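You operate a simulated robot arm through the tools that you are given. There is no shell and no other tool. Be economical: measure what you need, move in short steps, check, and stop when the job is done.

You run a simulated robot arm. Do the job below in one go: nothing can be reset, and whatever is moved stays where it is left.

JOB
Clear the field by magnet and lay the yellow thick blank in its middle.
Fine: extraction button off first; magnet back where it lay. Set down upright: orange magnet sweeper.

The check looks at the end state, three seconds after you hand in, the way a careful person would. Anything else that was tipped, shoved, dropped, spilled or broken makes it a failure.

ROBOT AND FRAMES
A 6-joint arm with a two-finger parallel gripper, fixed in place. Base frame: the origin is at the foot of the arm, x ahead of it, y to its left, z up. Units: m, rad, N and s.
With the tool pointing down near the work surface it reaches from about 0.26 to 0.68 m from the base axis. Its first joint turns from -1.152 to 1.152 rad. Payload 2.9 kg.
The tool frame sits at the grasp point between the pads (the TCP): z along the fingers, y along the line on which they close. The tips reach 0.03 m beyond it. Largest opening 0.11 m; finger width 0.02, thickness 0.01; the body of the gripper, 0.048 by 0.112 m, starts 0.055 m behind the TCP.
Orientation is that of the tool frame in the base frame, as a unit quaternion [x, y, z, w]. With the fingers straight down and closing along the base's y, the tool's x points along the base's -x, its y along +y and its z along -z.

CONTROLS
- The arm moves only by the tool move_arm. Its argument "commands" is a list of rows, each a list of 7 numbers: the gripper command, from -1 (shut) to 1 (fully open), values between in proportion, then the shift along the tool's x, y, z in units of 40 mm (1.0 is 40 mm), then the turn, a rotation vector about the tool's x, y, z in units of 4 degrees (1.0 is 4 degrees). In form: [[gripper, tx, ty, tz, rx, ry, rz], ...]. A call has 1 to 20 rows; each row shifts and turns the commanded pose from where the row before left it, along the tool's axes as they then stand. A call with a number of a shift or a turn outside -1 to 1 is refused whole. A row lasts 0.2 s, in which the tool goes at most 0.05 m and 0.15 rad; a call with a longer step from one row to the next is refused whole, and so is a gripper value outside its range. Where a pose cannot be reached the arm comes as near as it can. A force on the tool above 40 N (or 10 N above the force at the start of the call, whichever is more), or a blocked arm, ends the call early, and 0.2 s more pass. The fingers move at their own pace (about 0.108 m/s each) and stop on an object; they squeeze with about 21 N. The grip force told is the motor's: it shows also when the fingers shut on nothing. Time passes only in rows, and 0.2 s behind the last, so rows that do not move let the fingers close. The reply holds the time, the measured pose of the TCP, the force on the tool along the base axes, the opening and the grip force, in the units named above and with some noise, with the torque about the TCP (base axes, N m) and any sound that the robot's microphone picked up.
- Cameras (640 x 400 px; columns grow to the right, rows downward): "scene" is fixed at [0.0875, 0.4533, 1.3718]; the picture's right is [-0.56, -0.83, 0.00], its down [-0.57, 0.38, -0.73] and it looks along [0.60, -0.40, -0.69] (base axes); focal length 361 px, centre (320, 200). "wrist" rides on the gripper at [0.072, 0.017, -0.103] in the tool frame; the picture's right is [-0.23, 0.97, 0.00], its down [-0.76, -0.18, -0.62] and it looks along [-0.61, -0.14, 0.78] (tool axes); focal length 222 px, centre (320, 200). There is no depth. A picture from a camera that has moved, and an enlarged one, comes with that camera's place and axes in the base frame and with its lens.
- camera(camera): a new picture of that camera. The clock stands still meanwhile.
- enlarge(camera, box): a new picture of the part [left, top, right, bottom] of that camera's present view, enlarged. The clock stands still meanwhile.
- job_done(): hands the job in; it is judged then, once.

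Go step by step. Nothing tells you positions but the pictures and the camera data: compare them with the known pose of the tool, close in by small moves and look again before you grip or let go. The budget is 120 turns and 76 pictures, counting those below and the enlarged ones. Unless the task says otherwise, let go and move clear before handing in, and close with one line.

The tools are called after "Emit:" as name(argument=value, ...) on one line, values as JSON. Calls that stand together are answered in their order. move_arm: Moves the arm, as the interface text tells. Its arguments: {"type":"object","properties":{"commands":{"type":"array","items":{"type":"array","items":{"type":"number"}}}},"required":["commands"]} The other tools are called the same way: camera (camera) takes a picture; enlarge (camera, box) takes an enlarged picture of a part of a camera's view; job_done () hands the job in.

At the start:

```text
t: 0.0
tool_pos: [0.4667, -0.2028, 1.0185]
tcp_rot: [0.0, 1.0, 0.0, -0.001]
wrist_force: [0.2, -0.3, 0.5]
ft_torque: [-0.01, -0.03, 0.02]
width: 0.1101
gripper_force: 0.1
```

scene: 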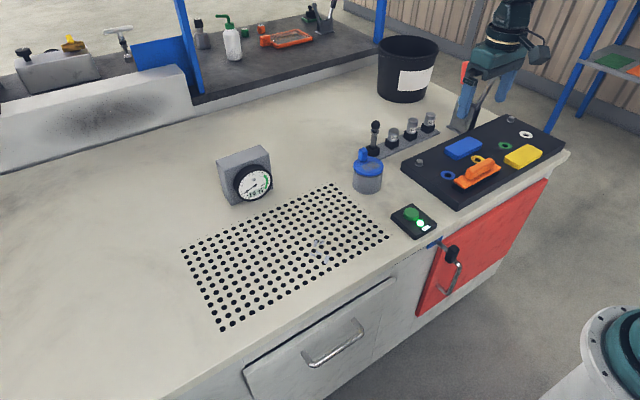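
wrist: 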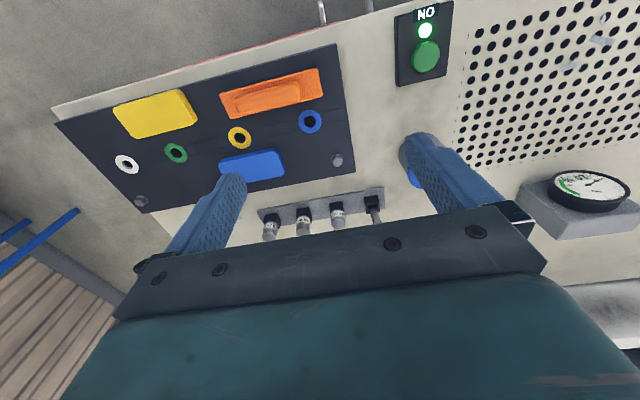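

I see a perforated suction field with some small debris, a button box with a lit green button, and a dark tray with yellow, blue and orange items. I'll look closer first.

Emit:
enlarge(camera="scene", box=[380, 110, 580, 235])

Emit:
enlarge(camera="scene", box=[170, 170, 450, 345])

Emit:
enlarge(camera="wrist", box=[380, 0, 640, 162])

Emit:
enlarge(camera="wrist", box=[60, 40, 380, 240])

```text
3.20 times, centred on (480, 172) of scene
camera zoom: at [0.0875, 0.4533, 1.3718], right [-0.56, -0.83, 0.0], down [-0.57, 0.38, -0.73], along [0.6, -0.4, -0.69], focal length 1156 px, centre (-192, 288)
```

zoom: 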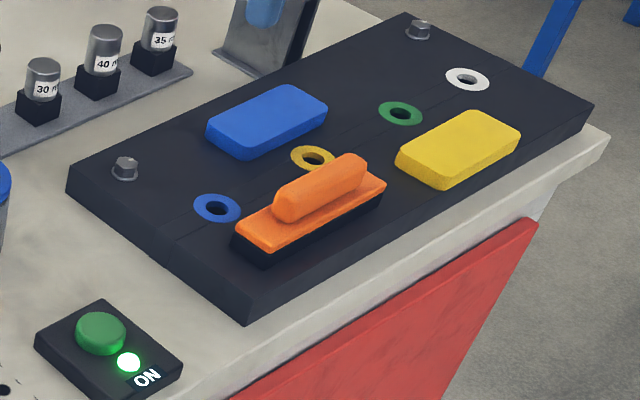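

```text
2.29 times, centred on (310, 258) of scene
camera zoom: at [0.0875, 0.4533, 1.3718], right [-0.56, -0.83, 0.0], down [-0.57, 0.38, -0.73], along [0.6, -0.4, -0.69], focal length 826 px, centre (343, 69)
```

zoom: 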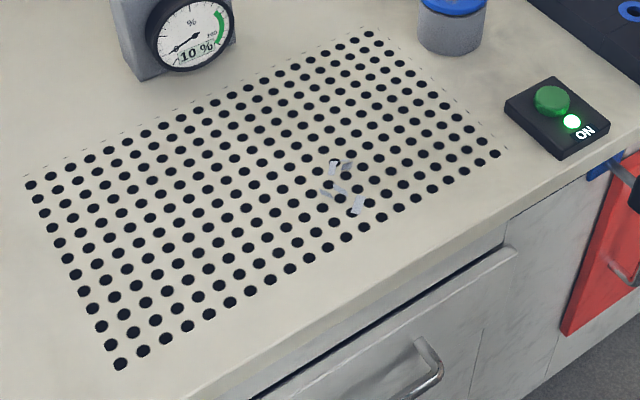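

```text
2.46 times, centred on (510, 81) of wrist
camera zoom: at [0.3942, -0.1865, 1.1233], right [0.23, 0.97, 0.0], down [0.76, -0.18, 0.62], along [0.61, -0.14, -0.78], focal length 547 px, centre (-148, 493)
```

zoom: 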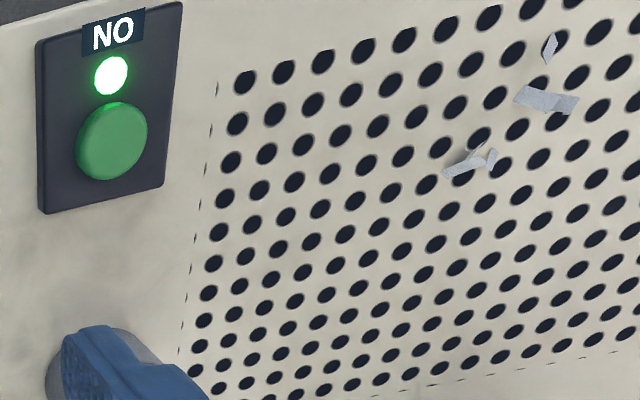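

```text
2.00 times, centred on (220, 140) of wrist
camera zoom: at [0.3942, -0.1865, 1.1233], right [0.23, 0.97, 0.0], down [0.76, -0.18, 0.62], along [0.61, -0.14, -0.78], focal length 444 px, centre (520, 320)
```

zoom: 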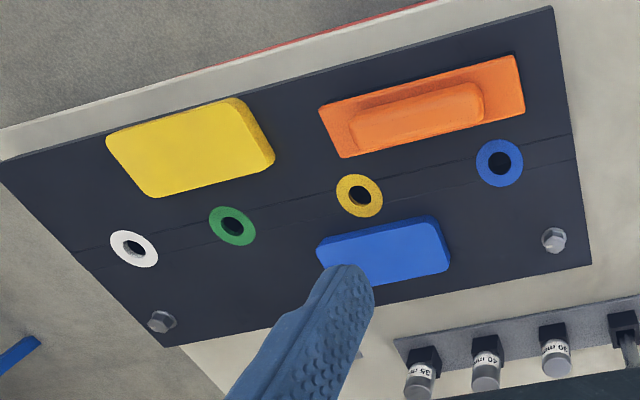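

The button top triangulates to about (0.462, -0.057, 0.765). I'll shut the fingers, move above it and look again.

Emit:
move_arm(commands=[[-1, 0.02, 0.73, 0.4, 0, 0, 0], [-1, 0.02, 0.73, 0.4, 0, 0, 0], [-1, 0.02, 0.73, 0.4, 0, 0, 0], [-1, 0.02, 0.73, 0.6, 0, 0, 0], [-1, 0.02, 0.73, 0.6, 0, 0, 0], [-1, 0, 0, 0, 0, 0, 0]])

Emit:
camera(camera="wrist")

Emit:
camera(camera="scene")

```text
t: 1.4
tool_pos: [0.4621, -0.0561, 0.9229]
tcp_rot: [0.0, 1.0, 0.0, 0.0]
wrist_force: [-0.2, -0.4, -0.6]
ft_torque: [0.01, -0.01, -0.02]
width: 0.0
gripper_force: 21.1
```

```text
69 pictures are left
camera wrist: at [0.389, -0.0402, 1.0268], right [0.23, 0.97, 0.0], down [0.76, -0.18, 0.62], along [0.61, -0.14, -0.78], focal length 222 px, centre (320, 200)
```

wrist: 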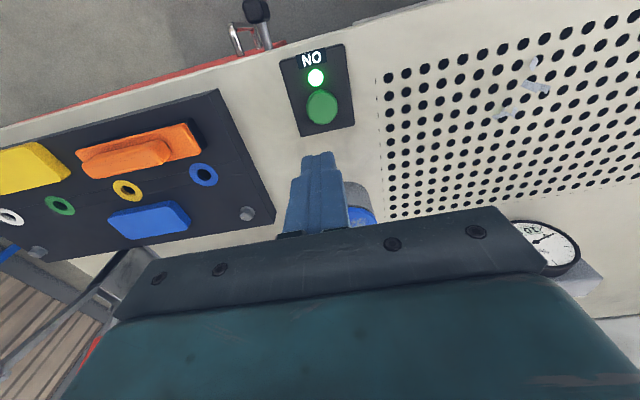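

```text
68 pictures are left
```

scene: 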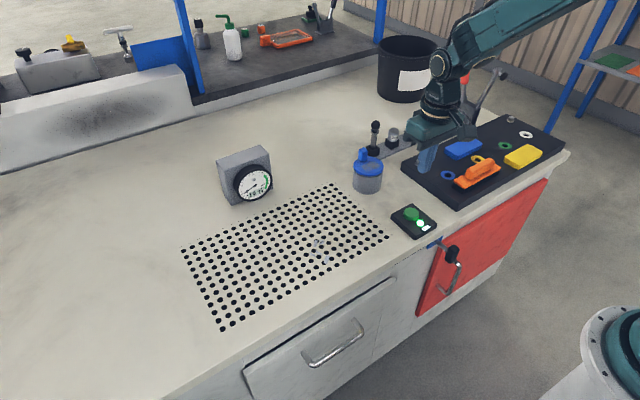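

The button lies right below the tool, at about (0.460, -0.056). I'll go down close to it and then press in small steps.

Emit:
move_arm(commands=[[-1, 0.04, 0, 0.9, 0, 0, 0], [-1, 0, 0, 0.9, 0, 0, 0], [-1, 0, 0, 0.9, 0, 0, 0], [-1, 0, 0, 0.1, 0, 0, 0], [-1, 0, 0, 0.1, 0, 0, 0], [-1, 0, 0, 0.1, 0, 0, 0]])

Emit:
enlarge(camera="wrist", box=[220, 20, 420, 220])

```text
t: 2.8
tool_pos: [0.462, -0.0568, 0.8016]
tcp_rot: [0.0, 1.0, 0.001, 0.0]
wrist_force: [-0.6, -0.3, -0.6]
ft_torque: [0.01, 0.01, 0.03]
width: 0.0
gripper_force: 20.7
```

```text
2.00 times, centred on (320, 120) of wrist
camera zoom: at [0.3889, -0.0398, 0.9069], right [0.23, 0.97, 0.0], down [0.76, -0.18, 0.62], along [0.61, -0.14, -0.78], focal length 444 px, centre (320, 360)
```

zoom: 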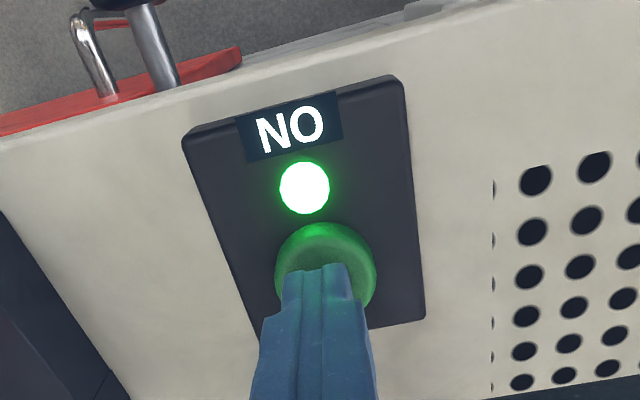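

The tip is centred just above the button, so I'm pressing now.

Emit:
move_arm(commands=[[-1, 0, 0, 0.06, 0, 0, 0], [-1, 0, 0, 0.06, 0, 0, 0], [-1, 0, 0, 0.06, 0, 0, 0]])

```text
t: 3.6
tool_pos: [0.4624, -0.0574, 0.7975]
tcp_rot: [0.0, 1.0, 0.0, 0.001]
wrist_force: [-0.3, 1.2, 2.0]
ft_torque: [0.06, 0.0, -0.03]
width: 0.0003
gripper_force: 21.3
```

Emit:
move_arm(commands=[[-1, 0, 0, 0.05, 0, 0, 0], [-1, 0, 0, 0.05, 0, 0, 0]])

```text
t: 4.2
tool_pos: [0.4603, -0.0576, 0.7934]
tcp_rot: [0.0, 1.0, 0.001, 0.001]
wrist_force: [-2.0, -1.1, 11.4]
ft_torque: [0.0, 0.07, 0.05]
width: 0.0
gripper_force: 20.5
heard: click
```

A click was heard. I'll back off and check the lamp.

Emit:
move_arm(commands=[[-1, 0, 0, -0.4, 0, 0, 0], [-1, 0, 0, -0.9, 0, 0, 0], [-1, 0, 0, -0.9, 0, 0, 0], [-1, 0, 0, -0.9, 0, 0, 0], [-1, 0, 0, -0.9, 0, 0, 0], [-1, 0, 0, -0.5, 0, 0, 0]])

Emit:
camera(camera="wrist")

```text
t: 5.6
tool_pos: [0.4633, -0.0559, 0.9721]
tcp_rot: [-0.001, 1.0, 0.0, 0.001]
wrist_force: [0.7, -0.1, 0.1]
ft_torque: [-0.01, 0.01, 0.01]
width: 0.0002
gripper_force: 20.9
```

```text
66 pictures are left
camera wrist: at [0.3902, -0.0394, 1.0759], right [0.23, 0.97, 0.0], down [0.76, -0.18, 0.62], along [0.61, -0.14, -0.78], focal length 222 px, centre (320, 200)
```

wrist: 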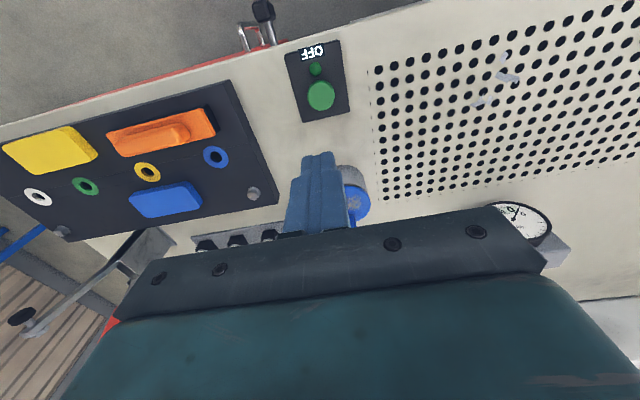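

The lamp is off. Next I'll move over the orange magnet sweeper and look.

Emit:
move_arm(commands=[[1, 0.1, -0.95, 0, 0, 0, 0], [1, 0.1, -0.95, 0, 0, 0, 0], [1, 0.1, -0.95, 0, 0, 0, 0], [1, 0.1, -0.95, 0, 0, 0, 0], [1, 0.1, -0.95, 0, 0, 0, 0], [1, 0, -0.3, 0, 0, 0, 0], [1, 0, 0, 0, 0, 0, 0]])

Emit:
camera(camera="wrist")

Emit:
enlarge(camera="scene", box=[380, 90, 580, 215])

```text
t: 7.2
tool_pos: [0.4403, -0.2599, 0.9734]
tcp_rot: [0.0, 1.0, 0.0, 0.0]
wrist_force: [0.6, 0.4, 1.1]
ft_torque: [0.01, 0.01, 0.0]
width: 0.11
gripper_force: 0.1
```

```text
65 pictures are left
camera wrist: at [0.3675, -0.2429, 1.0774], right [0.23, 0.97, 0.0], down [0.76, -0.18, 0.62], along [0.61, -0.14, -0.78], focal length 222 px, centre (320, 200)
```

wrist: 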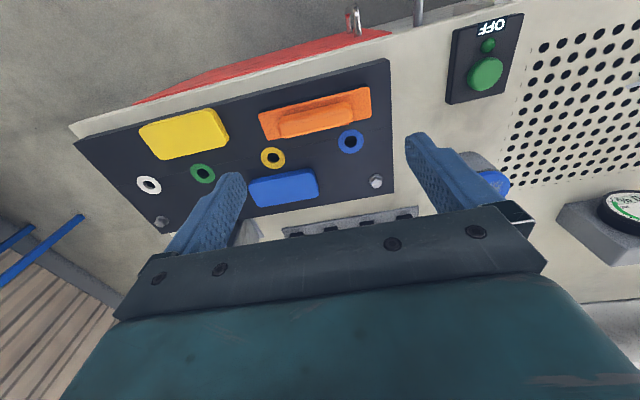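

```text
3.20 times, centred on (480, 152) of scene
camera zoom: at [0.0875, 0.4532, 1.3718], right [-0.56, -0.83, 0.0], down [-0.57, 0.38, -0.73], along [0.6, -0.4, -0.69], focal length 1156 px, centre (-192, 352)
```

zoom: 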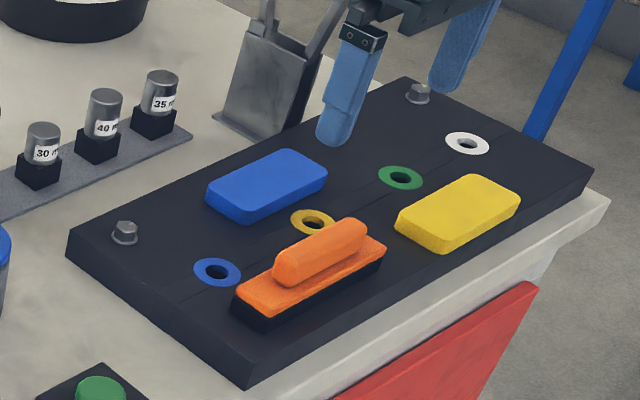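

The extraction is off. The sweeper lies along base y, with its handle at about (0.450, -0.266, 0.815), so I'll turn the gripper 90° to close across the handle.

Emit:
move_arm(commands=[[1, 0, 0, 0, 0, 0, -1], [1, 0, 0, 0, 0, 0, -1], [1, 0, 0, 0, 0, 0, -1], [1, 0, 0, 0, 0, 0, -1], [1, 0, 0, 0, 0, 0, -1], [1, 0, 0, 0, 0, 0, -1], [1, 0, 0, 0, 0, 0, -1], [1, 0, 0, 0, 0, 0, -1], [1, 0, 0, 0, 0, 0, -1], [1, 0, 0, 0, 0, 0, -1], [1, 0, 0, 0, 0, 0, -1], [1, 0, 0, 0, 0, 0, -1], [1, 0, 0, 0, 0, 0, -1], [1, 0, 0, 0, 0, 0, -1], [1, 0, 0, 0, 0, 0, -1], [1, 0, 0, 0, 0, 0, -1], [1, 0, 0, 0, 0, 0, -1], [1, 0, 0, 0, 0, 0, -1], [1, 0, 0, 0, 0, 0, -1], [1, 0, 0, 0, 0, 0, -1]])

Emit:
move_arm(commands=[[1, 0, 0, 0, 0, 0, -1], [1, 0, 0, 0, 0, 0, -1], [1, 0, 0, 0, 0, 0, -0.5], [1, 0.1, 0.2, 0.5, 0, 0, 0], [1, 0, 0, 0.5, 0, 0, 0], [1, 0, 0, 0, 0, 0, 0]])

Emit:
camera(camera="wrist")

```text
t: 11.4
tool_pos: [0.4414, -0.26, 0.9712]
tcp_rot: [-0.643, 0.766, 0.0, -0.001]
wrist_force: [-0.5, -0.2, 0.5]
ft_torque: [-0.03, -0.01, 0.0]
width: 0.11
gripper_force: 0.1
```

```text
t: 12.8
tool_pos: [0.4322, -0.2632, 0.9307]
tcp_rot: [0.707, -0.707, 0.0, 0.0]
wrist_force: [0.4, -0.2, -0.2]
ft_torque: [-0.01, 0.01, 0.01]
width: 0.1099
gripper_force: 0.0
```

```text
63 pictures are left
camera wrist: at [0.4161, -0.3356, 1.034], right [-0.97, 0.23, 0.0], down [0.18, 0.76, 0.62], along [0.14, 0.61, -0.78], focal length 222 px, centre (320, 200)
```

wrist: 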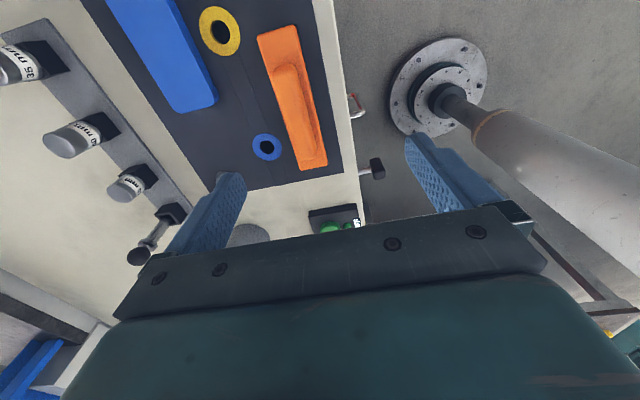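

Emit:
enlarge(camera="wrist", box=[220, 0, 380, 200])

```text
2.00 times, centred on (300, 100) of wrist
camera zoom: at [0.4161, -0.3356, 1.034], right [-0.97, 0.23, 0.0], down [0.18, 0.76, 0.62], along [0.14, 0.61, -0.78], focal length 444 px, centre (360, 400)
```

zoom: 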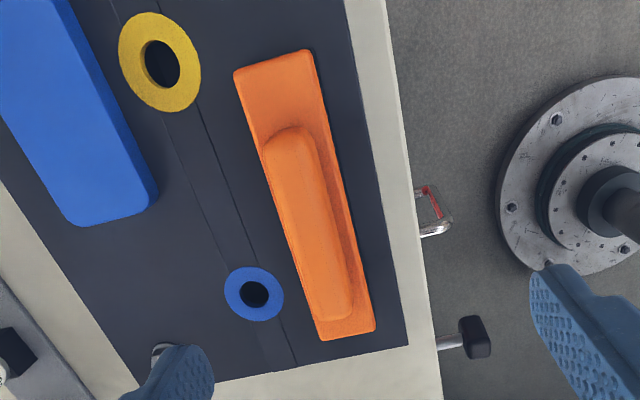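

The sweeper plate spans x 0.437–0.473 and y -0.339 to -0.199, with the handle centred at about (0.455, -0.269). I'll line up and go down part way.

Emit:
move_arm(commands=[[0.1, 0.15, -0.57, 0, 0, 0, 0], [0.1, 0, 0, 0.8, 0, 0, 0], [0.1, 0, 0, 0.8, 0, 0, 0], [0.1, 0, 0, 0, 0, 0, 0]])

Emit:
camera(camera="wrist")

Emit:
enlarge(camera="scene", box=[420, 100, 580, 200])

```text
t: 13.8
tool_pos: [0.4536, -0.2685, 0.867]
tcp_rot: [0.708, -0.707, 0.0, -0.001]
wrist_force: [-0.2, 0.0, 0.2]
ft_torque: [0.01, -0.01, 0.0]
width: 0.0603
gripper_force: 0.0
```

```text
61 pictures are left
camera wrist: at [0.4372, -0.3418, 0.9705], right [-0.97, 0.23, 0.0], down [0.18, 0.76, 0.62], along [0.14, 0.61, -0.78], focal length 222 px, centre (320, 200)
```

wrist: 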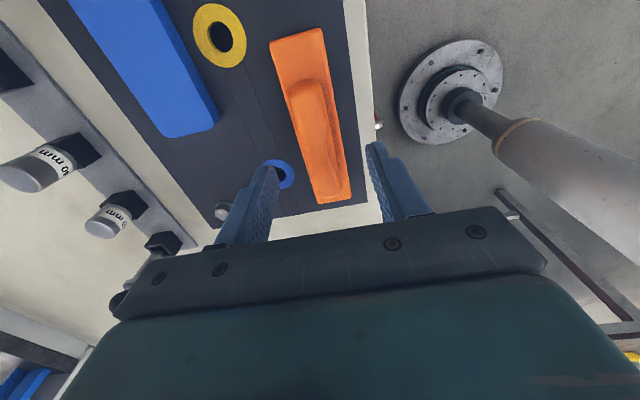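

```text
4.00 times, centred on (500, 150) of scene
camera zoom: at [0.0875, 0.4533, 1.3718], right [-0.56, -0.83, 0.0], down [-0.57, 0.38, -0.73], along [0.6, -0.4, -0.69], focal length 1446 px, centre (-400, 400)
```

zoom: 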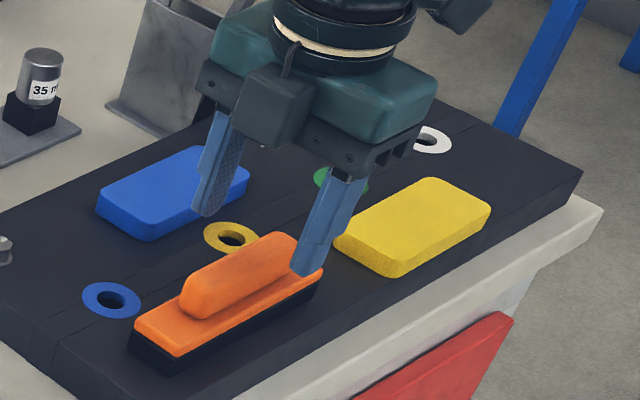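

Alignment looks right with the handle between the fingers. I'll go down gently.

Emit:
move_arm(commands=[[0.1, 0, 0, 0.5, 0, 0, 0], [0.1, 0, 0, 0.25, 0, 0, 0], [0.1, 0, 0, 0.1, 0, 0, 0]])

Emit:
enlarge(camera="scene", box=[440, 130, 540, 200])

Emit:
enlarge(camera="wrist", box=[200, 50, 440, 230])

```text
t: 14.6
tool_pos: [0.4562, -0.2687, 0.8326]
tcp_rot: [0.707, -0.707, 0.001, 0.0]
wrist_force: [1.2, 0.1, 0.0]
ft_torque: [-0.02, -0.02, 0.02]
width: 0.0604
gripper_force: 0.1
```

```text
5.71 times, centred on (490, 165) of scene
camera zoom: at [0.0875, 0.4533, 1.3718], right [-0.56, -0.83, 0.0], down [-0.57, 0.38, -0.73], along [0.6, -0.4, -0.69], focal length 2065 px, centre (-651, 400)
```

zoom: 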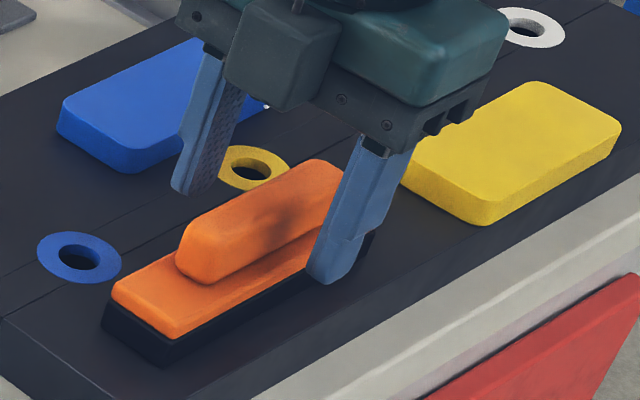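

```text
2.22 times, centred on (320, 140) of wrist
camera zoom: at [0.4382, -0.3418, 0.9375], right [-0.97, 0.23, 0.0], down [0.18, 0.76, 0.62], along [0.14, 0.61, -0.78], focal length 494 px, centre (320, 333)
```

zoom: 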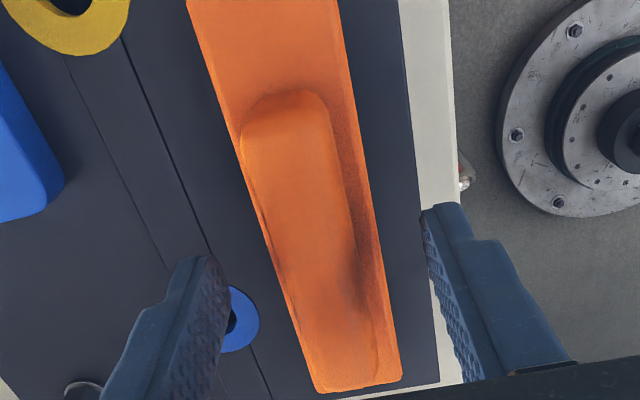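

The plate top is at about 0.793 and the handle top at about 0.813. I'll go 5 mm lower and close on the handle.

Emit:
move_arm(commands=[[0.1, 0, 0, 0.14, 0, 0, 0], [-1, 0, 0, 0, 0, 0, 0], [-1, 0, 0, 0, 0, 0, 0], [-1, 0, 0, 0, 0, 0, 0]])

Emit:
enlarge(camera="wrist", box=[200, 50, 440, 230])

```text
t: 15.6
tool_pos: [0.4554, -0.2696, 0.8267]
tcp_rot: [-0.707, 0.707, 0.0, 0.0]
wrist_force: [-0.7, 0.3, 2.0]
ft_torque: [0.03, 0.01, 0.02]
width: 0.0218
gripper_force: 20.8
```

```text
2.22 times, centred on (320, 140) of wrist
camera zoom: at [0.4385, -0.3419, 0.9323], right [-0.97, 0.23, 0.0], down [0.18, 0.76, 0.62], along [0.14, 0.61, -0.78], focal length 494 px, centre (320, 333)
```

zoom: 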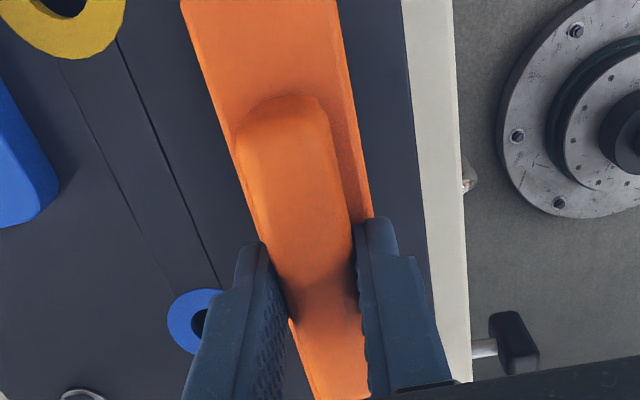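

The handle is gripped at 0.0218 m wide. I'll lift straight up and check the load.

Emit:
move_arm(commands=[[-1, 0, 0, -0.1, 0, 0, 0], [-1, 0, 0, -0.2, 0, 0, 0], [-1, 0, 0, -0.6, 0, 0, 0], [-1, 0, 0, -0.9, 0, 0, 0], [-1, 0, 0, -0.9, 0, 0, 0], [-1, 0, 0, 0, 0, 0, 0]])

Emit:
camera(camera="wrist")

Emit:
camera(camera="scene")

```text
t: 17.0
tool_pos: [0.455, -0.2681, 0.9368]
tcp_rot: [-0.707, 0.707, 0.0, 0.0]
wrist_force: [0.3, 0.0, -2.9]
ft_torque: [0.0, 0.04, -0.02]
width: 0.0219
gripper_force: 20.8
```

```text
56 pictures are left
camera wrist: at [0.4373, -0.3398, 1.0405], right [-0.97, 0.23, 0.0], down [0.18, 0.76, 0.62], along [0.14, 0.61, -0.78], focal length 222 px, centre (320, 200)
```

wrist: 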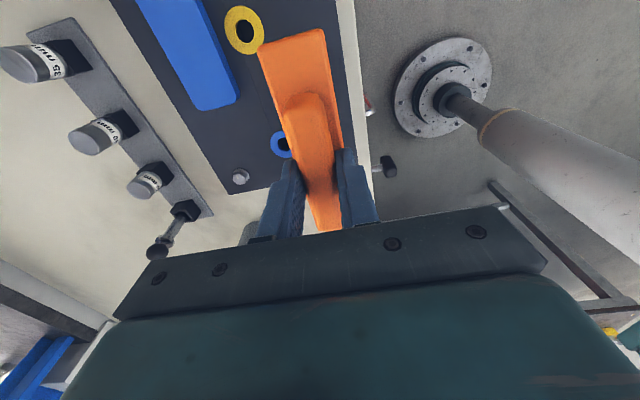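

```text
55 pictures are left
```

scene: 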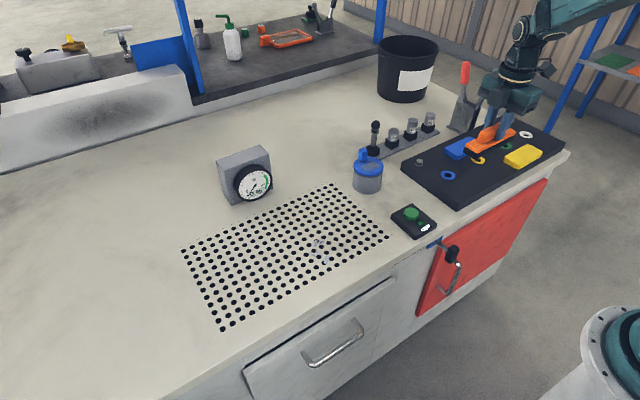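

The sweeper is lifted cleanly. I'll carry it at height towards the field and look at the chips.

Emit:
move_arm(commands=[[-1, -0.92, -0.12, -0.05, 0, 0, 0], [-1, -0.92, -0.12, -0.05, 0, 0, 0], [-1, -0.92, -0.12, -0.05, 0, 0, 0], [-1, -0.92, -0.12, 0, 0, 0, 0], [-1, -0.92, -0.12, 0, 0, 0, 0], [-1, -0.92, -0.12, 0, 0, 0, 0], [-1, -0.92, -0.12, 0, 0, 0, 0], [-1, -0.92, -0.12, 0, 0, 0, 0], [-1, -0.92, -0.12, 0, 0, 0, 0], [-1, -0.92, -0.12, 0, 0, 0, 0], [-1, 0, 0, 0, 0, 0, 0]])

Emit:
camera(camera="wrist")

Emit:
enlarge(camera="scene", box=[260, 200, 388, 280])

```text
t: 19.4
tool_pos: [0.5028, 0.0997, 0.94]
tcp_rot: [-0.707, 0.707, 0.0, 0.001]
wrist_force: [-0.6, 0.1, -2.8]
ft_torque: [-0.02, 0.0, 0.02]
width: 0.0216
gripper_force: 20.6
```

```text
54 pictures are left
camera wrist: at [0.4862, 0.0274, 1.0439], right [-0.97, 0.23, 0.0], down [0.18, 0.76, 0.62], along [0.14, 0.61, -0.78], focal length 222 px, centre (320, 200)
```

wrist: 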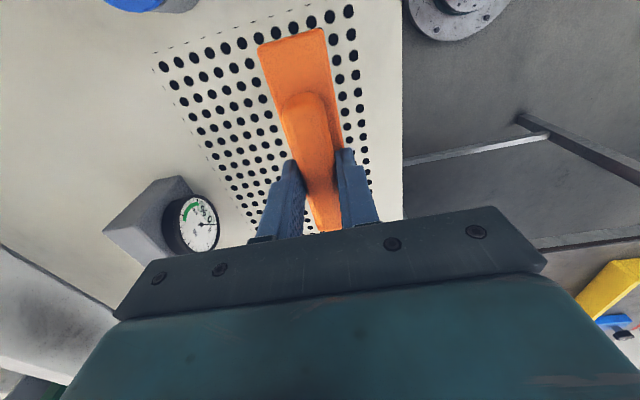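

```text
5.00 times, centred on (324, 240) of scene
camera zoom: at [0.0875, 0.4533, 1.3718], right [-0.56, -0.83, 0.0], down [-0.57, 0.38, -0.73], along [0.6, -0.4, -0.69], focal length 1807 px, centre (300, 0)
```

zoom: 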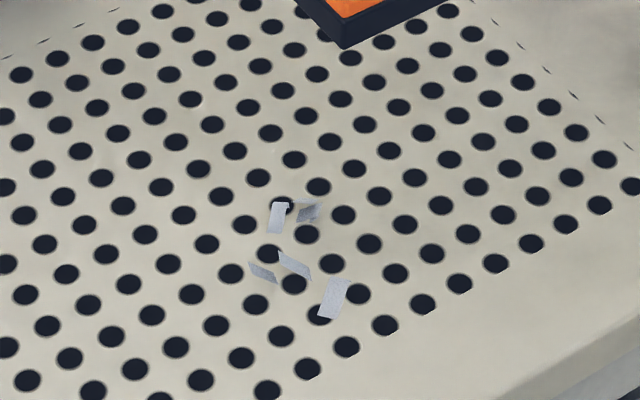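

There are three or so chips at about (0.527, 0.162), (0.504, 0.185) and (0.476, 0.175). I'll come down on a free spot beyond them at (0.575, 0.175), and from there sweep low towards the robot.

Emit:
move_arm(commands=[[-1, -0.63, -0.6, 0, 0, 0, 0], [-1, -0.63, -0.6, 0, 0, 0, 0], [-1, -0.63, -0.6, 0, 0, 0, 0], [-1, 0, 0, 0.9, 0, 0, 0], [-1, 0, 0, 0.9, 0, 0, 0], [-1, 0, 0, 0.9, 0, 0, 0], [-1, 0, 0, 0.5, 0, 0, 0], [-1, 0, 0, 0, 0, 0, 0]])

Emit:
enlarge(camera="scene", box=[240, 180, 368, 260])

```text
t: 21.2
tool_pos: [0.5765, 0.1755, 0.8126]
tcp_rot: [-0.707, 0.707, 0.0, 0.0]
wrist_force: [-1.0, 0.7, -3.3]
ft_torque: [0.02, -0.03, 0.03]
width: 0.0216
gripper_force: 20.8
```

```text
5.00 times, centred on (304, 220) of scene
camera zoom: at [0.0876, 0.4533, 1.3718], right [-0.56, -0.83, 0.0], down [-0.57, 0.38, -0.73], along [0.6, -0.4, -0.69], focal length 1807 px, centre (400, 100)
```

zoom: 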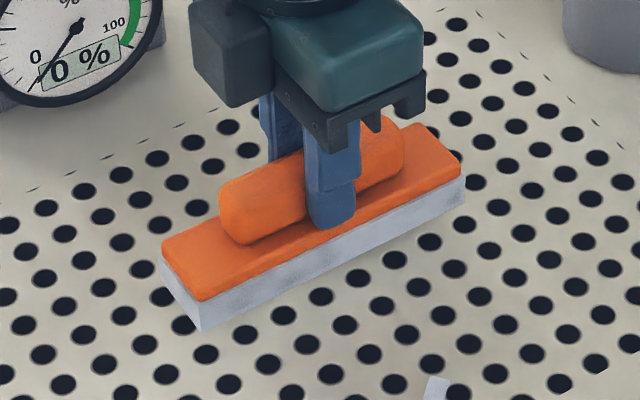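

Two chips seem to have been picked up already, since only one is visible near the bottom. I'll check with a wider view.

Emit:
enlarge(camera="scene", box=[240, 210, 400, 310])

Emit:
camera(camera="wrist")

```text
4.00 times, centred on (320, 260) of scene
camera zoom: at [0.0876, 0.4533, 1.3718], right [-0.56, -0.83, 0.0], down [-0.57, 0.38, -0.73], along [0.6, -0.4, -0.69], focal length 1446 px, centre (320, -40)
```

zoom: 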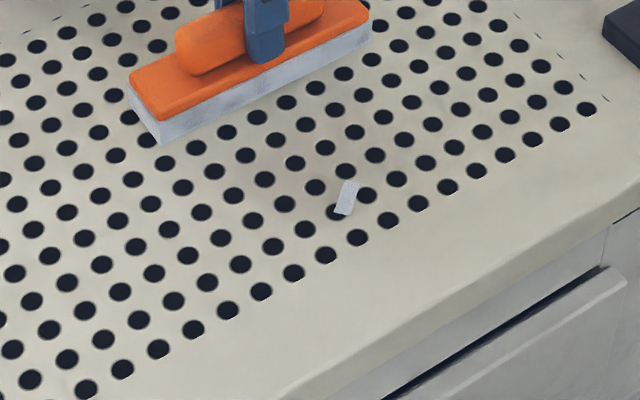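

```text
50 pictures are left
camera wrist: at [0.5584, 0.1029, 0.9159], right [-0.97, 0.23, 0.0], down [0.18, 0.76, 0.62], along [0.14, 0.61, -0.78], focal length 222 px, centre (320, 200)
```

wrist: 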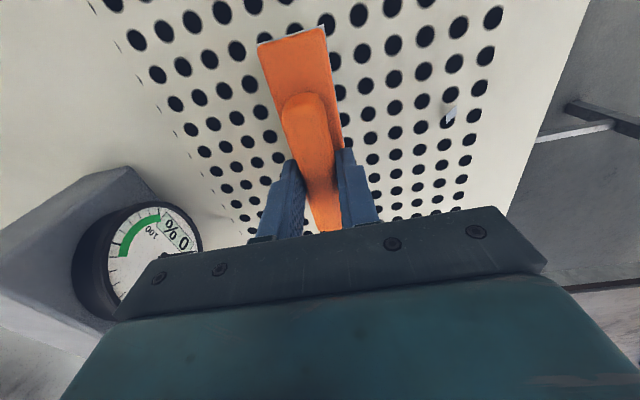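

The magnet has drawn two chips already. I'll sweep to the last one at about (0.476, 0.175).

Emit:
move_arm(commands=[[-1, 0, 0.5, 0, 0, 0, 0], [-1, 0, 0.5, 0, 0, 0, 0], [-1, 0, 0.5, 0, 0, 0, 0], [-1, 0, 0.5, 0, 0, 0, 0], [-1, 0, 0.5, 0, 0, 0, 0], [-1, 0, 0, 0, 0, 0, 0]])

Emit:
enlarge(camera="scene", box=[240, 200, 400, 300])

```text
t: 22.6
tool_pos: [0.4758, 0.1751, 0.8143]
tcp_rot: [-0.707, 0.707, 0.0, 0.001]
wrist_force: [0.2, 0.3, -3.7]
ft_torque: [0.02, 0.0, 0.02]
width: 0.0218
gripper_force: 21.2
```

```text
4.00 times, centred on (320, 250) of scene
camera zoom: at [0.0875, 0.4533, 1.3718], right [-0.56, -0.83, 0.0], down [-0.57, 0.38, -0.73], along [0.6, -0.4, -0.69], focal length 1446 px, centre (320, 0)
```

zoom: 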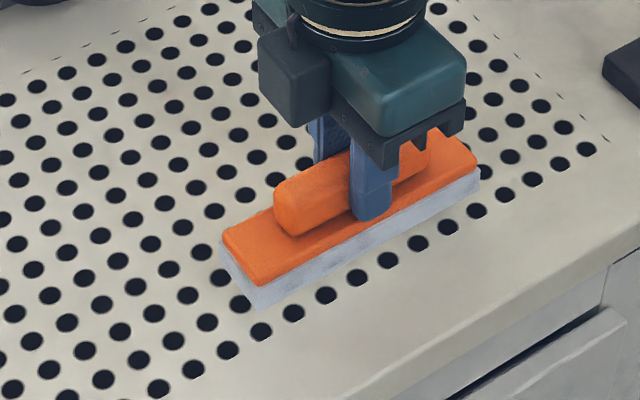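

Nothing loose is visible now. I'll lift and look at the whole field.

Emit:
move_arm(commands=[[-1, 0, 0, -0.5, 0, 0, 0], [-1, 0, 0, -0.9, 0, 0, 0], [-1, 0, 0, -0.9, 0, 0, 0], [-1, 0, 0, -0.9, 0, 0, 0], [-1, 0.9, 0, 0, 0, 0, 0], [-1, 0.9, 0, 0, 0, 0, 0], [-1, 0.9, 0, 0, 0, 0, 0], [-1, 0.9, 0, 0, 0, 0, 0], [-1, 0.9, 0, 0, 0, 0, 0], [-1, 0, 0, 0, 0, 0, 0]])

Emit:
enlarge(camera="scene", box=[170, 170, 430, 332])

Emit:
enlarge(camera="scene", box=[300, 120, 460, 220])

```text
t: 24.8
tool_pos: [0.4758, -0.0086, 0.9418]
tcp_rot: [-0.707, 0.708, 0.0, 0.0]
wrist_force: [-1.0, -0.1, -2.8]
ft_torque: [-0.02, 0.01, 0.01]
width: 0.0216
gripper_force: 20.8
```

```text
2.46 times, centred on (300, 251) of scene
camera zoom: at [0.0876, 0.4532, 1.3718], right [-0.56, -0.83, 0.0], down [-0.57, 0.38, -0.73], along [0.6, -0.4, -0.69], focal length 890 px, centre (369, 74)
```

zoom: 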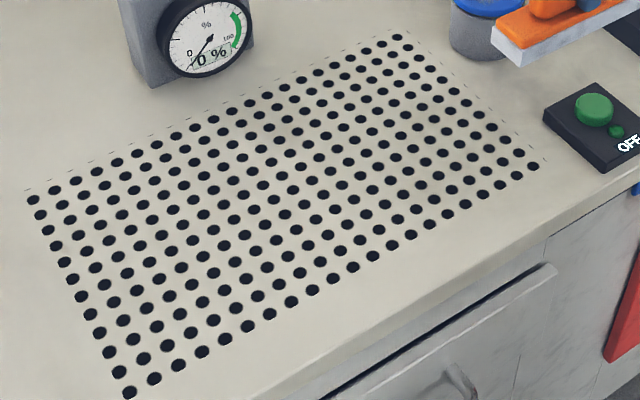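

```text
4.00 times, centred on (380, 170) of scene
camera zoom: at [0.0876, 0.4532, 1.3718], right [-0.56, -0.83, 0.0], down [-0.57, 0.38, -0.73], along [0.6, -0.4, -0.69], focal length 1446 px, centre (80, 320)
```

zoom: 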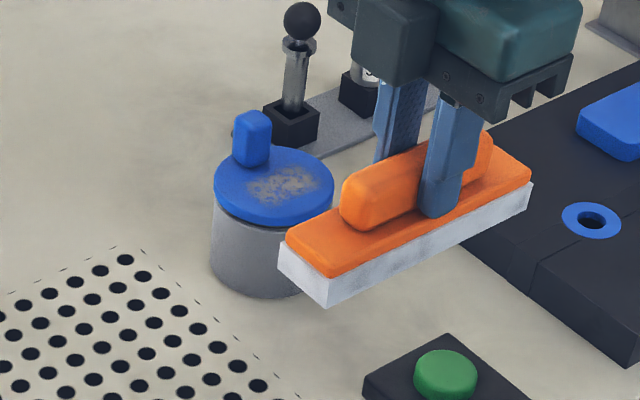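

The field is clear. I'll carry the sweeper back over where it lay.

Emit:
move_arm(commands=[[-1, 0.93, 0.07, 0, 0, 0, 0], [-1, 0.93, 0.07, 0, 0, 0, 0], [-1, 0.93, 0.07, 0, 0, 0, 0], [-1, 0.93, 0.07, 0, 0, 0, 0], [-1, 0.93, 0.07, 0, 0, 0, 0], [-1, 0.93, 0.08, 0, 0, 0, 0], [-1, 0.93, 0.08, 0, 0, 0, 0], [-1, 0, 0, 0, 0, 0, 0], [-1, 0, 0, 0.9, 0, 0, 0], [-1, 0, 0, 0.9, 0, 0, 0], [-1, 0, 0, 0.5, 0, 0, 0], [-1, 0, 0, 0, 0, 0, 0]])

Emit:
enlarge(camera="scene", box=[420, 110, 548, 190])

```text
t: 27.4
tool_pos: [0.4546, -0.2677, 0.8503]
tcp_rot: [0.707, -0.707, -0.001, 0.0]
wrist_force: [0.0, -1.4, -3.0]
ft_torque: [0.0, 0.02, 0.03]
width: 0.022
gripper_force: 21.4
```

```text
5.00 times, centred on (484, 150) of scene
camera zoom: at [0.0876, 0.4532, 1.3718], right [-0.56, -0.83, 0.0], down [-0.57, 0.38, -0.73], along [0.6, -0.4, -0.69], focal length 1807 px, centre (-500, 450)
```

zoom: 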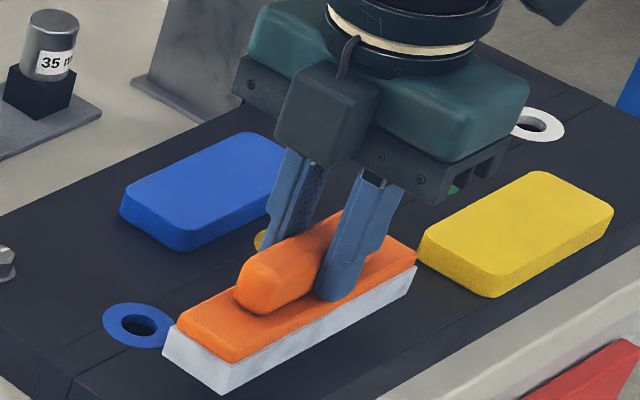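

The magnet's sides look grey now, so it is carrying the chips. I'll lower gently to the tray.

Emit:
move_arm(commands=[[-1, 0.02, -0.02, 0.3, 0, 0, 0], [-1, 0, 0, 0.1, 0, 0, 0], [-1, 0, 0, 0.08, 0, 0, 0]])

```text
t: 28.2
tool_pos: [0.4566, -0.2672, 0.8318]
tcp_rot: [0.707, -0.707, 0.0, 0.0]
wrist_force: [0.0, 0.1, -2.4]
ft_torque: [0.04, -0.01, 0.05]
width: 0.0219
gripper_force: 21.5
```

Emit:
move_arm(commands=[[-1, 0.03, 0, 0.05, 0, 0, 0], [-1, 0, 0, 0.04, 0, 0, 0], [-1, 0, 0, 0, 0, 0, 0]])

```text
t: 29.0
tool_pos: [0.4568, -0.2682, 0.8287]
tcp_rot: [0.707, -0.707, 0.0, 0.001]
wrist_force: [-0.8, 0.2, 1.7]
ft_torque: [0.18, 0.1, 0.04]
width: 0.0217
gripper_force: 20.4
```

The force shows it resting on the tray. I'll open and check.

Emit:
move_arm(commands=[[-0.3, 0, 0, 0, 0, 0, 0], [0.1, 0, 0, 0, 0, 0, 0], [0.1, 0, 0, 0, 0, 0, 0], [0.1, 0, 0, -0.5, 0, 0, 0], [0.1, 0, 0, -0.9, 0, 0, 0], [0.1, 0, 0, -0.9, 0, 0, 0], [0.1, 0, 0, -0.9, 0, 0, 0], [0.1, 0, 0, 0, 0, 0, 0]])

Emit:
enlarge(camera="scene", box=[400, 110, 560, 210])

Emit:
camera(camera="wrist")

```text
t: 30.8
tool_pos: [0.458, -0.2626, 0.9546]
tcp_rot: [0.707, -0.707, 0.0, 0.0]
wrist_force: [0.7, -0.1, -1.4]
ft_torque: [0.0, 0.04, 0.01]
width: 0.0604
gripper_force: 0.0
```

```text
4.00 times, centred on (480, 160) of scene
camera zoom: at [0.0875, 0.4533, 1.3718], right [-0.56, -0.83, 0.0], down [-0.57, 0.38, -0.73], along [0.6, -0.4, -0.69], focal length 1446 px, centre (-320, 360)
```

zoom: 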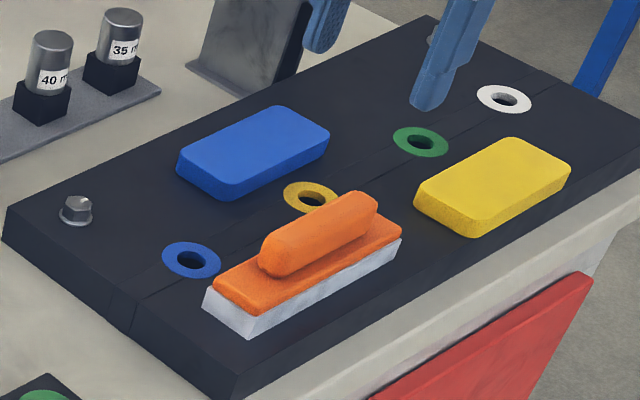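

```text
44 pictures are left
camera wrist: at [0.4407, -0.3355, 1.0585], right [-0.97, 0.23, 0.0], down [0.18, 0.76, 0.62], along [0.14, 0.61, -0.78], focal length 222 px, centre (320, 200)
```

wrist: 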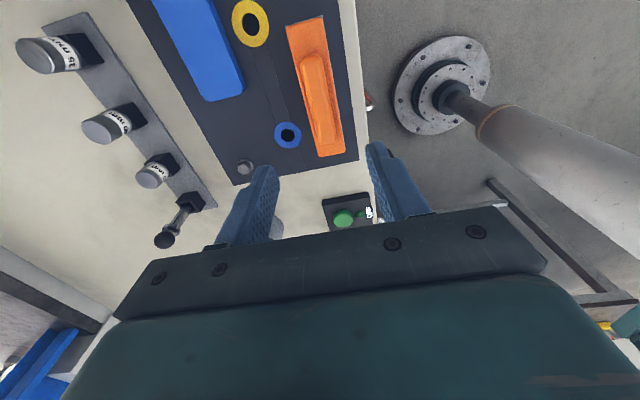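

Emit:
enlarge(camera="scene", box=[380, 90, 580, 215])

```text
3.20 times, centred on (480, 152) of scene
camera zoom: at [0.0875, 0.4533, 1.3718], right [-0.56, -0.83, 0.0], down [-0.57, 0.38, -0.73], along [0.6, -0.4, -0.69], focal length 1156 px, centre (-192, 352)
```

zoom: 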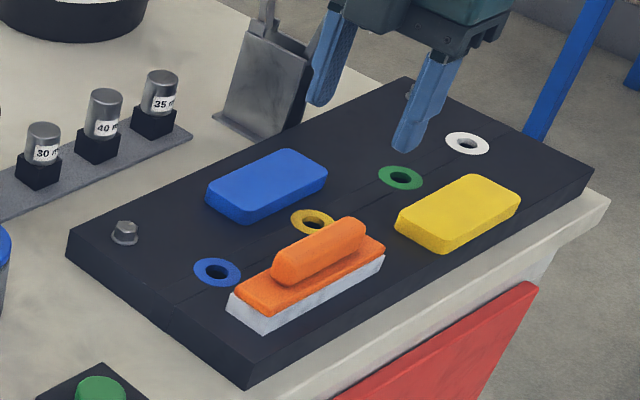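

The sweeper sits back as before. Next is the yellow blank, at roughly (0.44, -0.435), so I'll move above it with the gripper open.

Emit:
move_arm(commands=[[1, 0.85, 0.1, 0, 0, 0, 0], [1, 0.85, 0.1, 0, 0, 0, 0], [1, 0.85, 0.1, 0, 0, 0, 0], [1, 0.85, 0.1, 0, 0, 0, 0], [1, 0.85, 0.1, 0, 0, 0, 0], [1, 0, 0, 0, 0, 0, 0]])

Emit:
enlarge(camera="wrist", box=[160, 0, 480, 200])

```text
t: 32.2
tool_pos: [0.4389, -0.4398, 0.9562]
tcp_rot: [-0.707, 0.707, 0.0, -0.001]
wrist_force: [1.1, 0.1, 0.3]
ft_torque: [-0.01, 0.0, 0.01]
width: 0.1098
gripper_force: 0.1
```

```text
2.00 times, centred on (320, 100) of wrist
camera zoom: at [0.4213, -0.5116, 1.0604], right [-0.97, 0.23, 0.0], down [0.18, 0.76, 0.62], along [0.14, 0.61, -0.78], focal length 444 px, centre (320, 400)
```

zoom: 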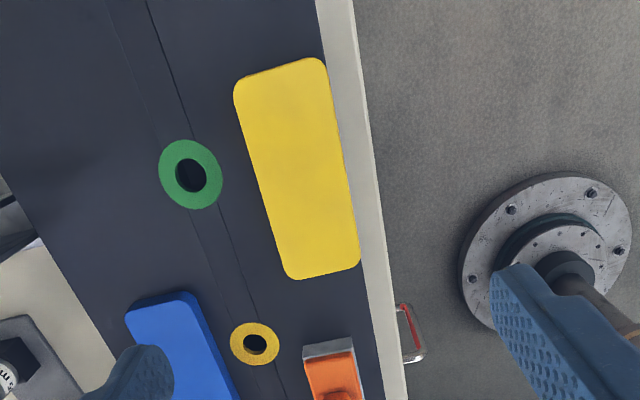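

The blank spans x 0.421–0.467 and y -0.507 to -0.402, centred on (0.444, -0.455). I'll line up and go down part way.

Emit:
move_arm(commands=[[0.5, 0.38, -0.13, 0, 0, 0, 0], [0.5, 0, 0, 0.9, 0, 0, 0], [0.5, 0, 0, 0.9, 0, 0, 0], [0.5, 0, 0, 0.9, 0, 0, 0], [0.5, 0, 0, 0, 0, 0, 0]])

Emit:
enlarge(camera="wrist", box=[160, 40, 480, 240])

Emit:
enlarge(camera="scene", box=[460, 100, 588, 180])

```text
t: 33.4
tool_pos: [0.4401, -0.4509, 0.8475]
tcp_rot: [-0.707, 0.707, 0.0, 0.0]
wrist_force: [-0.1, -0.3, 0.0]
ft_torque: [-0.06, -0.02, 0.02]
width: 0.0826
gripper_force: 0.1
```

```text
2.00 times, centred on (320, 140) of wrist
camera zoom: at [0.4228, -0.5239, 0.9529], right [-0.97, 0.23, 0.0], down [0.18, 0.76, 0.62], along [0.14, 0.61, -0.78], focal length 444 px, centre (320, 320)
```

zoom: 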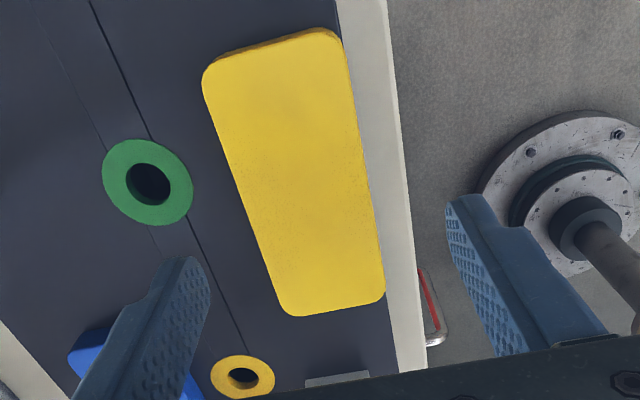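

```text
5.00 times, centred on (524, 140) of scene
camera zoom: at [0.0875, 0.4533, 1.3718], right [-0.56, -0.83, 0.0], down [-0.57, 0.38, -0.73], along [0.6, -0.4, -0.69], focal length 1807 px, centre (-700, 500)
```

zoom: 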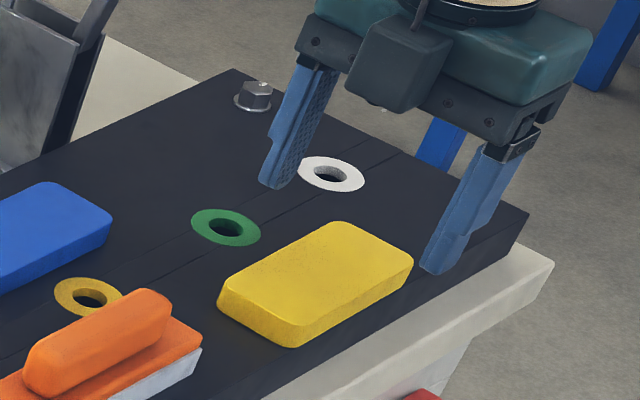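

The view confirms centre (0.4437, -0.4545) and top at about 0.79. I'll go down around it.

Emit:
move_arm(commands=[[0.5, 0.06, -0.06, 0.4, 0, 0, 0], [0.5, 0, 0, 0.3, 0, 0, 0], [0.5, 0, 0, 0.2, 0, 0, 0], [0.5, 0, 0, 0, 0, 0, 0]])

Emit:
enlarge(camera="scene", box=[460, 110, 588, 190])

```text
t: 34.4
tool_pos: [0.442, -0.4554, 0.811]
tcp_rot: [0.708, -0.707, 0.0, 0.0]
wrist_force: [0.2, -0.2, 0.4]
ft_torque: [0.0, -0.02, 0.0]
width: 0.0819
gripper_force: 0.1
```

```text
5.00 times, centred on (524, 150) of scene
camera zoom: at [0.0875, 0.4533, 1.3718], right [-0.56, -0.83, 0.0], down [-0.57, 0.38, -0.73], along [0.6, -0.4, -0.69], focal length 1807 px, centre (-700, 450)
```

zoom: 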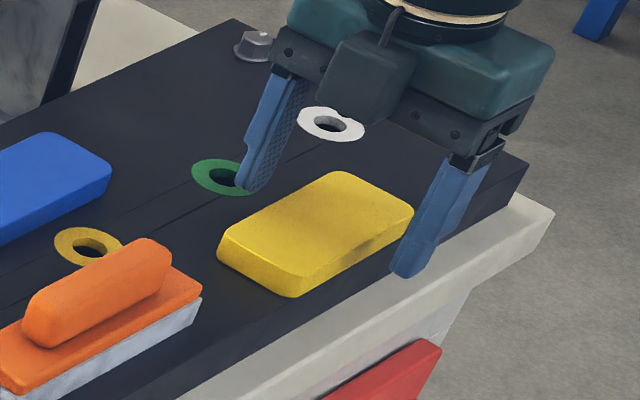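

Emit:
move_arm(commands=[[0.5, 0, -0.03, 0.1, 0, 0, 0], [0, 0, 0, 0, 0, 0, 0], [-1, 0, 0, 0, 0, 0, 0], [-1, 0, 0, 0, 0, 0, 0], [-1, 0, 0, 0, 0, 0, 0]])

Emit:
enlarge(camera="wrist", box=[160, 60, 480, 260])

```text
t: 35.6
tool_pos: [0.4442, -0.4545, 0.8072]
tcp_rot: [0.707, -0.707, 0.001, 0.0]
wrist_force: [1.2, 0.7, 0.1]
ft_torque: [-0.14, -0.1, 0.14]
width: 0.0498
gripper_force: 20.8
```

```text
2.00 times, centred on (320, 160) of wrist
camera zoom: at [0.427, -0.5271, 0.9117], right [-0.97, 0.23, 0.0], down [0.18, 0.76, 0.62], along [0.14, 0.61, -0.78], focal length 444 px, centre (320, 280)
```

zoom: 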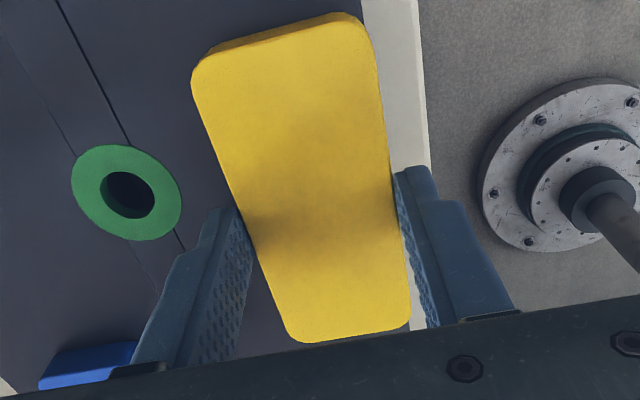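

The blank is gripped at 0.050 m wide. I'll lift it.

Emit:
move_arm(commands=[[-1, 0, 0, -0.15, 0, 0, 0], [-1, 0, 0, -0.5, 0, 0, 0], [-1, 0, 0, -0.9, 0, 0, 0], [-1, 0, 0, -0.9, 0, 0, 0], [-1, 0, 0, -0.9, 0, 0, 0], [-1, 0, 0, 0, 0, 0, 0]])

Emit:
enlarge(camera="scene", box=[380, 30, 604, 170])

```text
t: 37.0
tool_pos: [0.447, -0.4564, 0.9416]
tcp_rot: [-0.707, 0.707, 0.0, 0.0]
wrist_force: [-0.1, 0.3, -6.9]
ft_torque: [0.01, 0.0, 0.04]
width: 0.0499
gripper_force: 21.1
```

```text
2.86 times, centred on (492, 100) of scene
camera zoom: at [0.0876, 0.4532, 1.3719], right [-0.56, -0.83, 0.0], down [-0.57, 0.38, -0.73], along [0.6, -0.4, -0.69], focal length 1033 px, centre (-171, 486)
```

zoom: 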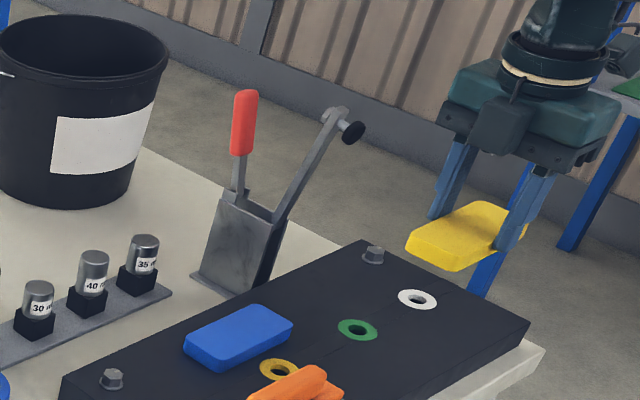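

It lifted level. I'll carry it to above the field middle at about (0.563, 0.2256).

Emit:
move_arm(commands=[[-1, -0.95, 0, 0, 0, 0, 0], [-1, -0.95, 0, 0, 0, 0, 0], [-1, -0.95, 0, 0, 0, 0, 0], [-1, -0.95, 0, 0, 0, 0, 0], [-1, -0.95, 0, 0, 0, 0, 0], [-1, -0.95, 0, 0, 0, 0, 0], [-1, -0.95, 0, 0, 0, 0, 0], [-1, -0.95, 0, 0, 0, 0, 0], [-1, -0.95, 0, 0, 0, 0, 0], [-1, -0.95, 0, 0, 0, 0, 0], [-1, -0.95, 0, 0, 0, 0, 0], [-1, -0.95, 0, 0, 0, 0, 0], [-1, -0.95, 0, 0, 0, 0, 0], [-1, -0.94, -0.58, 0, 0, 0, 0], [-1, -0.94, -0.58, 0, 0, 0, 0], [-1, -0.94, -0.58, 0, 0, 0, 0], [-1, -0.94, -0.58, 0, 0, 0, 0], [-1, -0.94, -0.58, 0, 0, 0, 0], [-1, 0, 0, 0, 0, 0, 0]])

Emit:
camera(camera="wrist")

Emit:
camera(camera="scene")

```text
t: 41.0
tool_pos: [0.5633, 0.2276, 0.9444]
tcp_rot: [0.707, -0.707, 0.0, 0.001]
wrist_force: [0.0, 0.9, -6.8]
ft_torque: [0.01, 0.03, 0.05]
width: 0.0499
gripper_force: 20.8
```

```text
36 pictures are left
camera wrist: at [0.547, 0.154, 1.0484], right [-0.97, 0.23, 0.0], down [0.18, 0.76, 0.62], along [0.14, 0.61, -0.78], focal length 222 px, centre (320, 200)
```

wrist: 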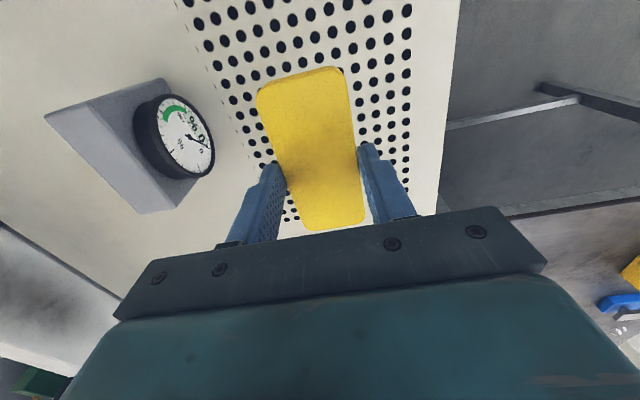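

```text
35 pictures are left
```

scene: 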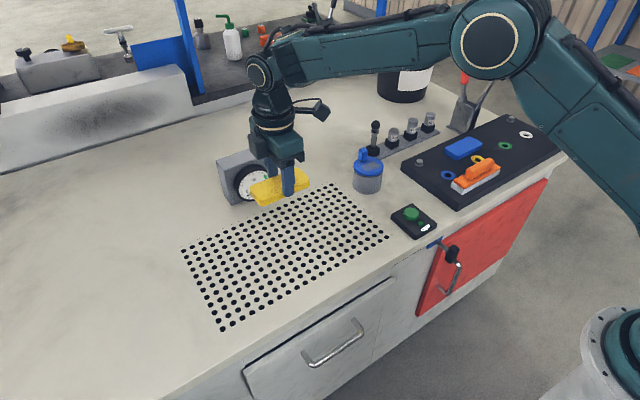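

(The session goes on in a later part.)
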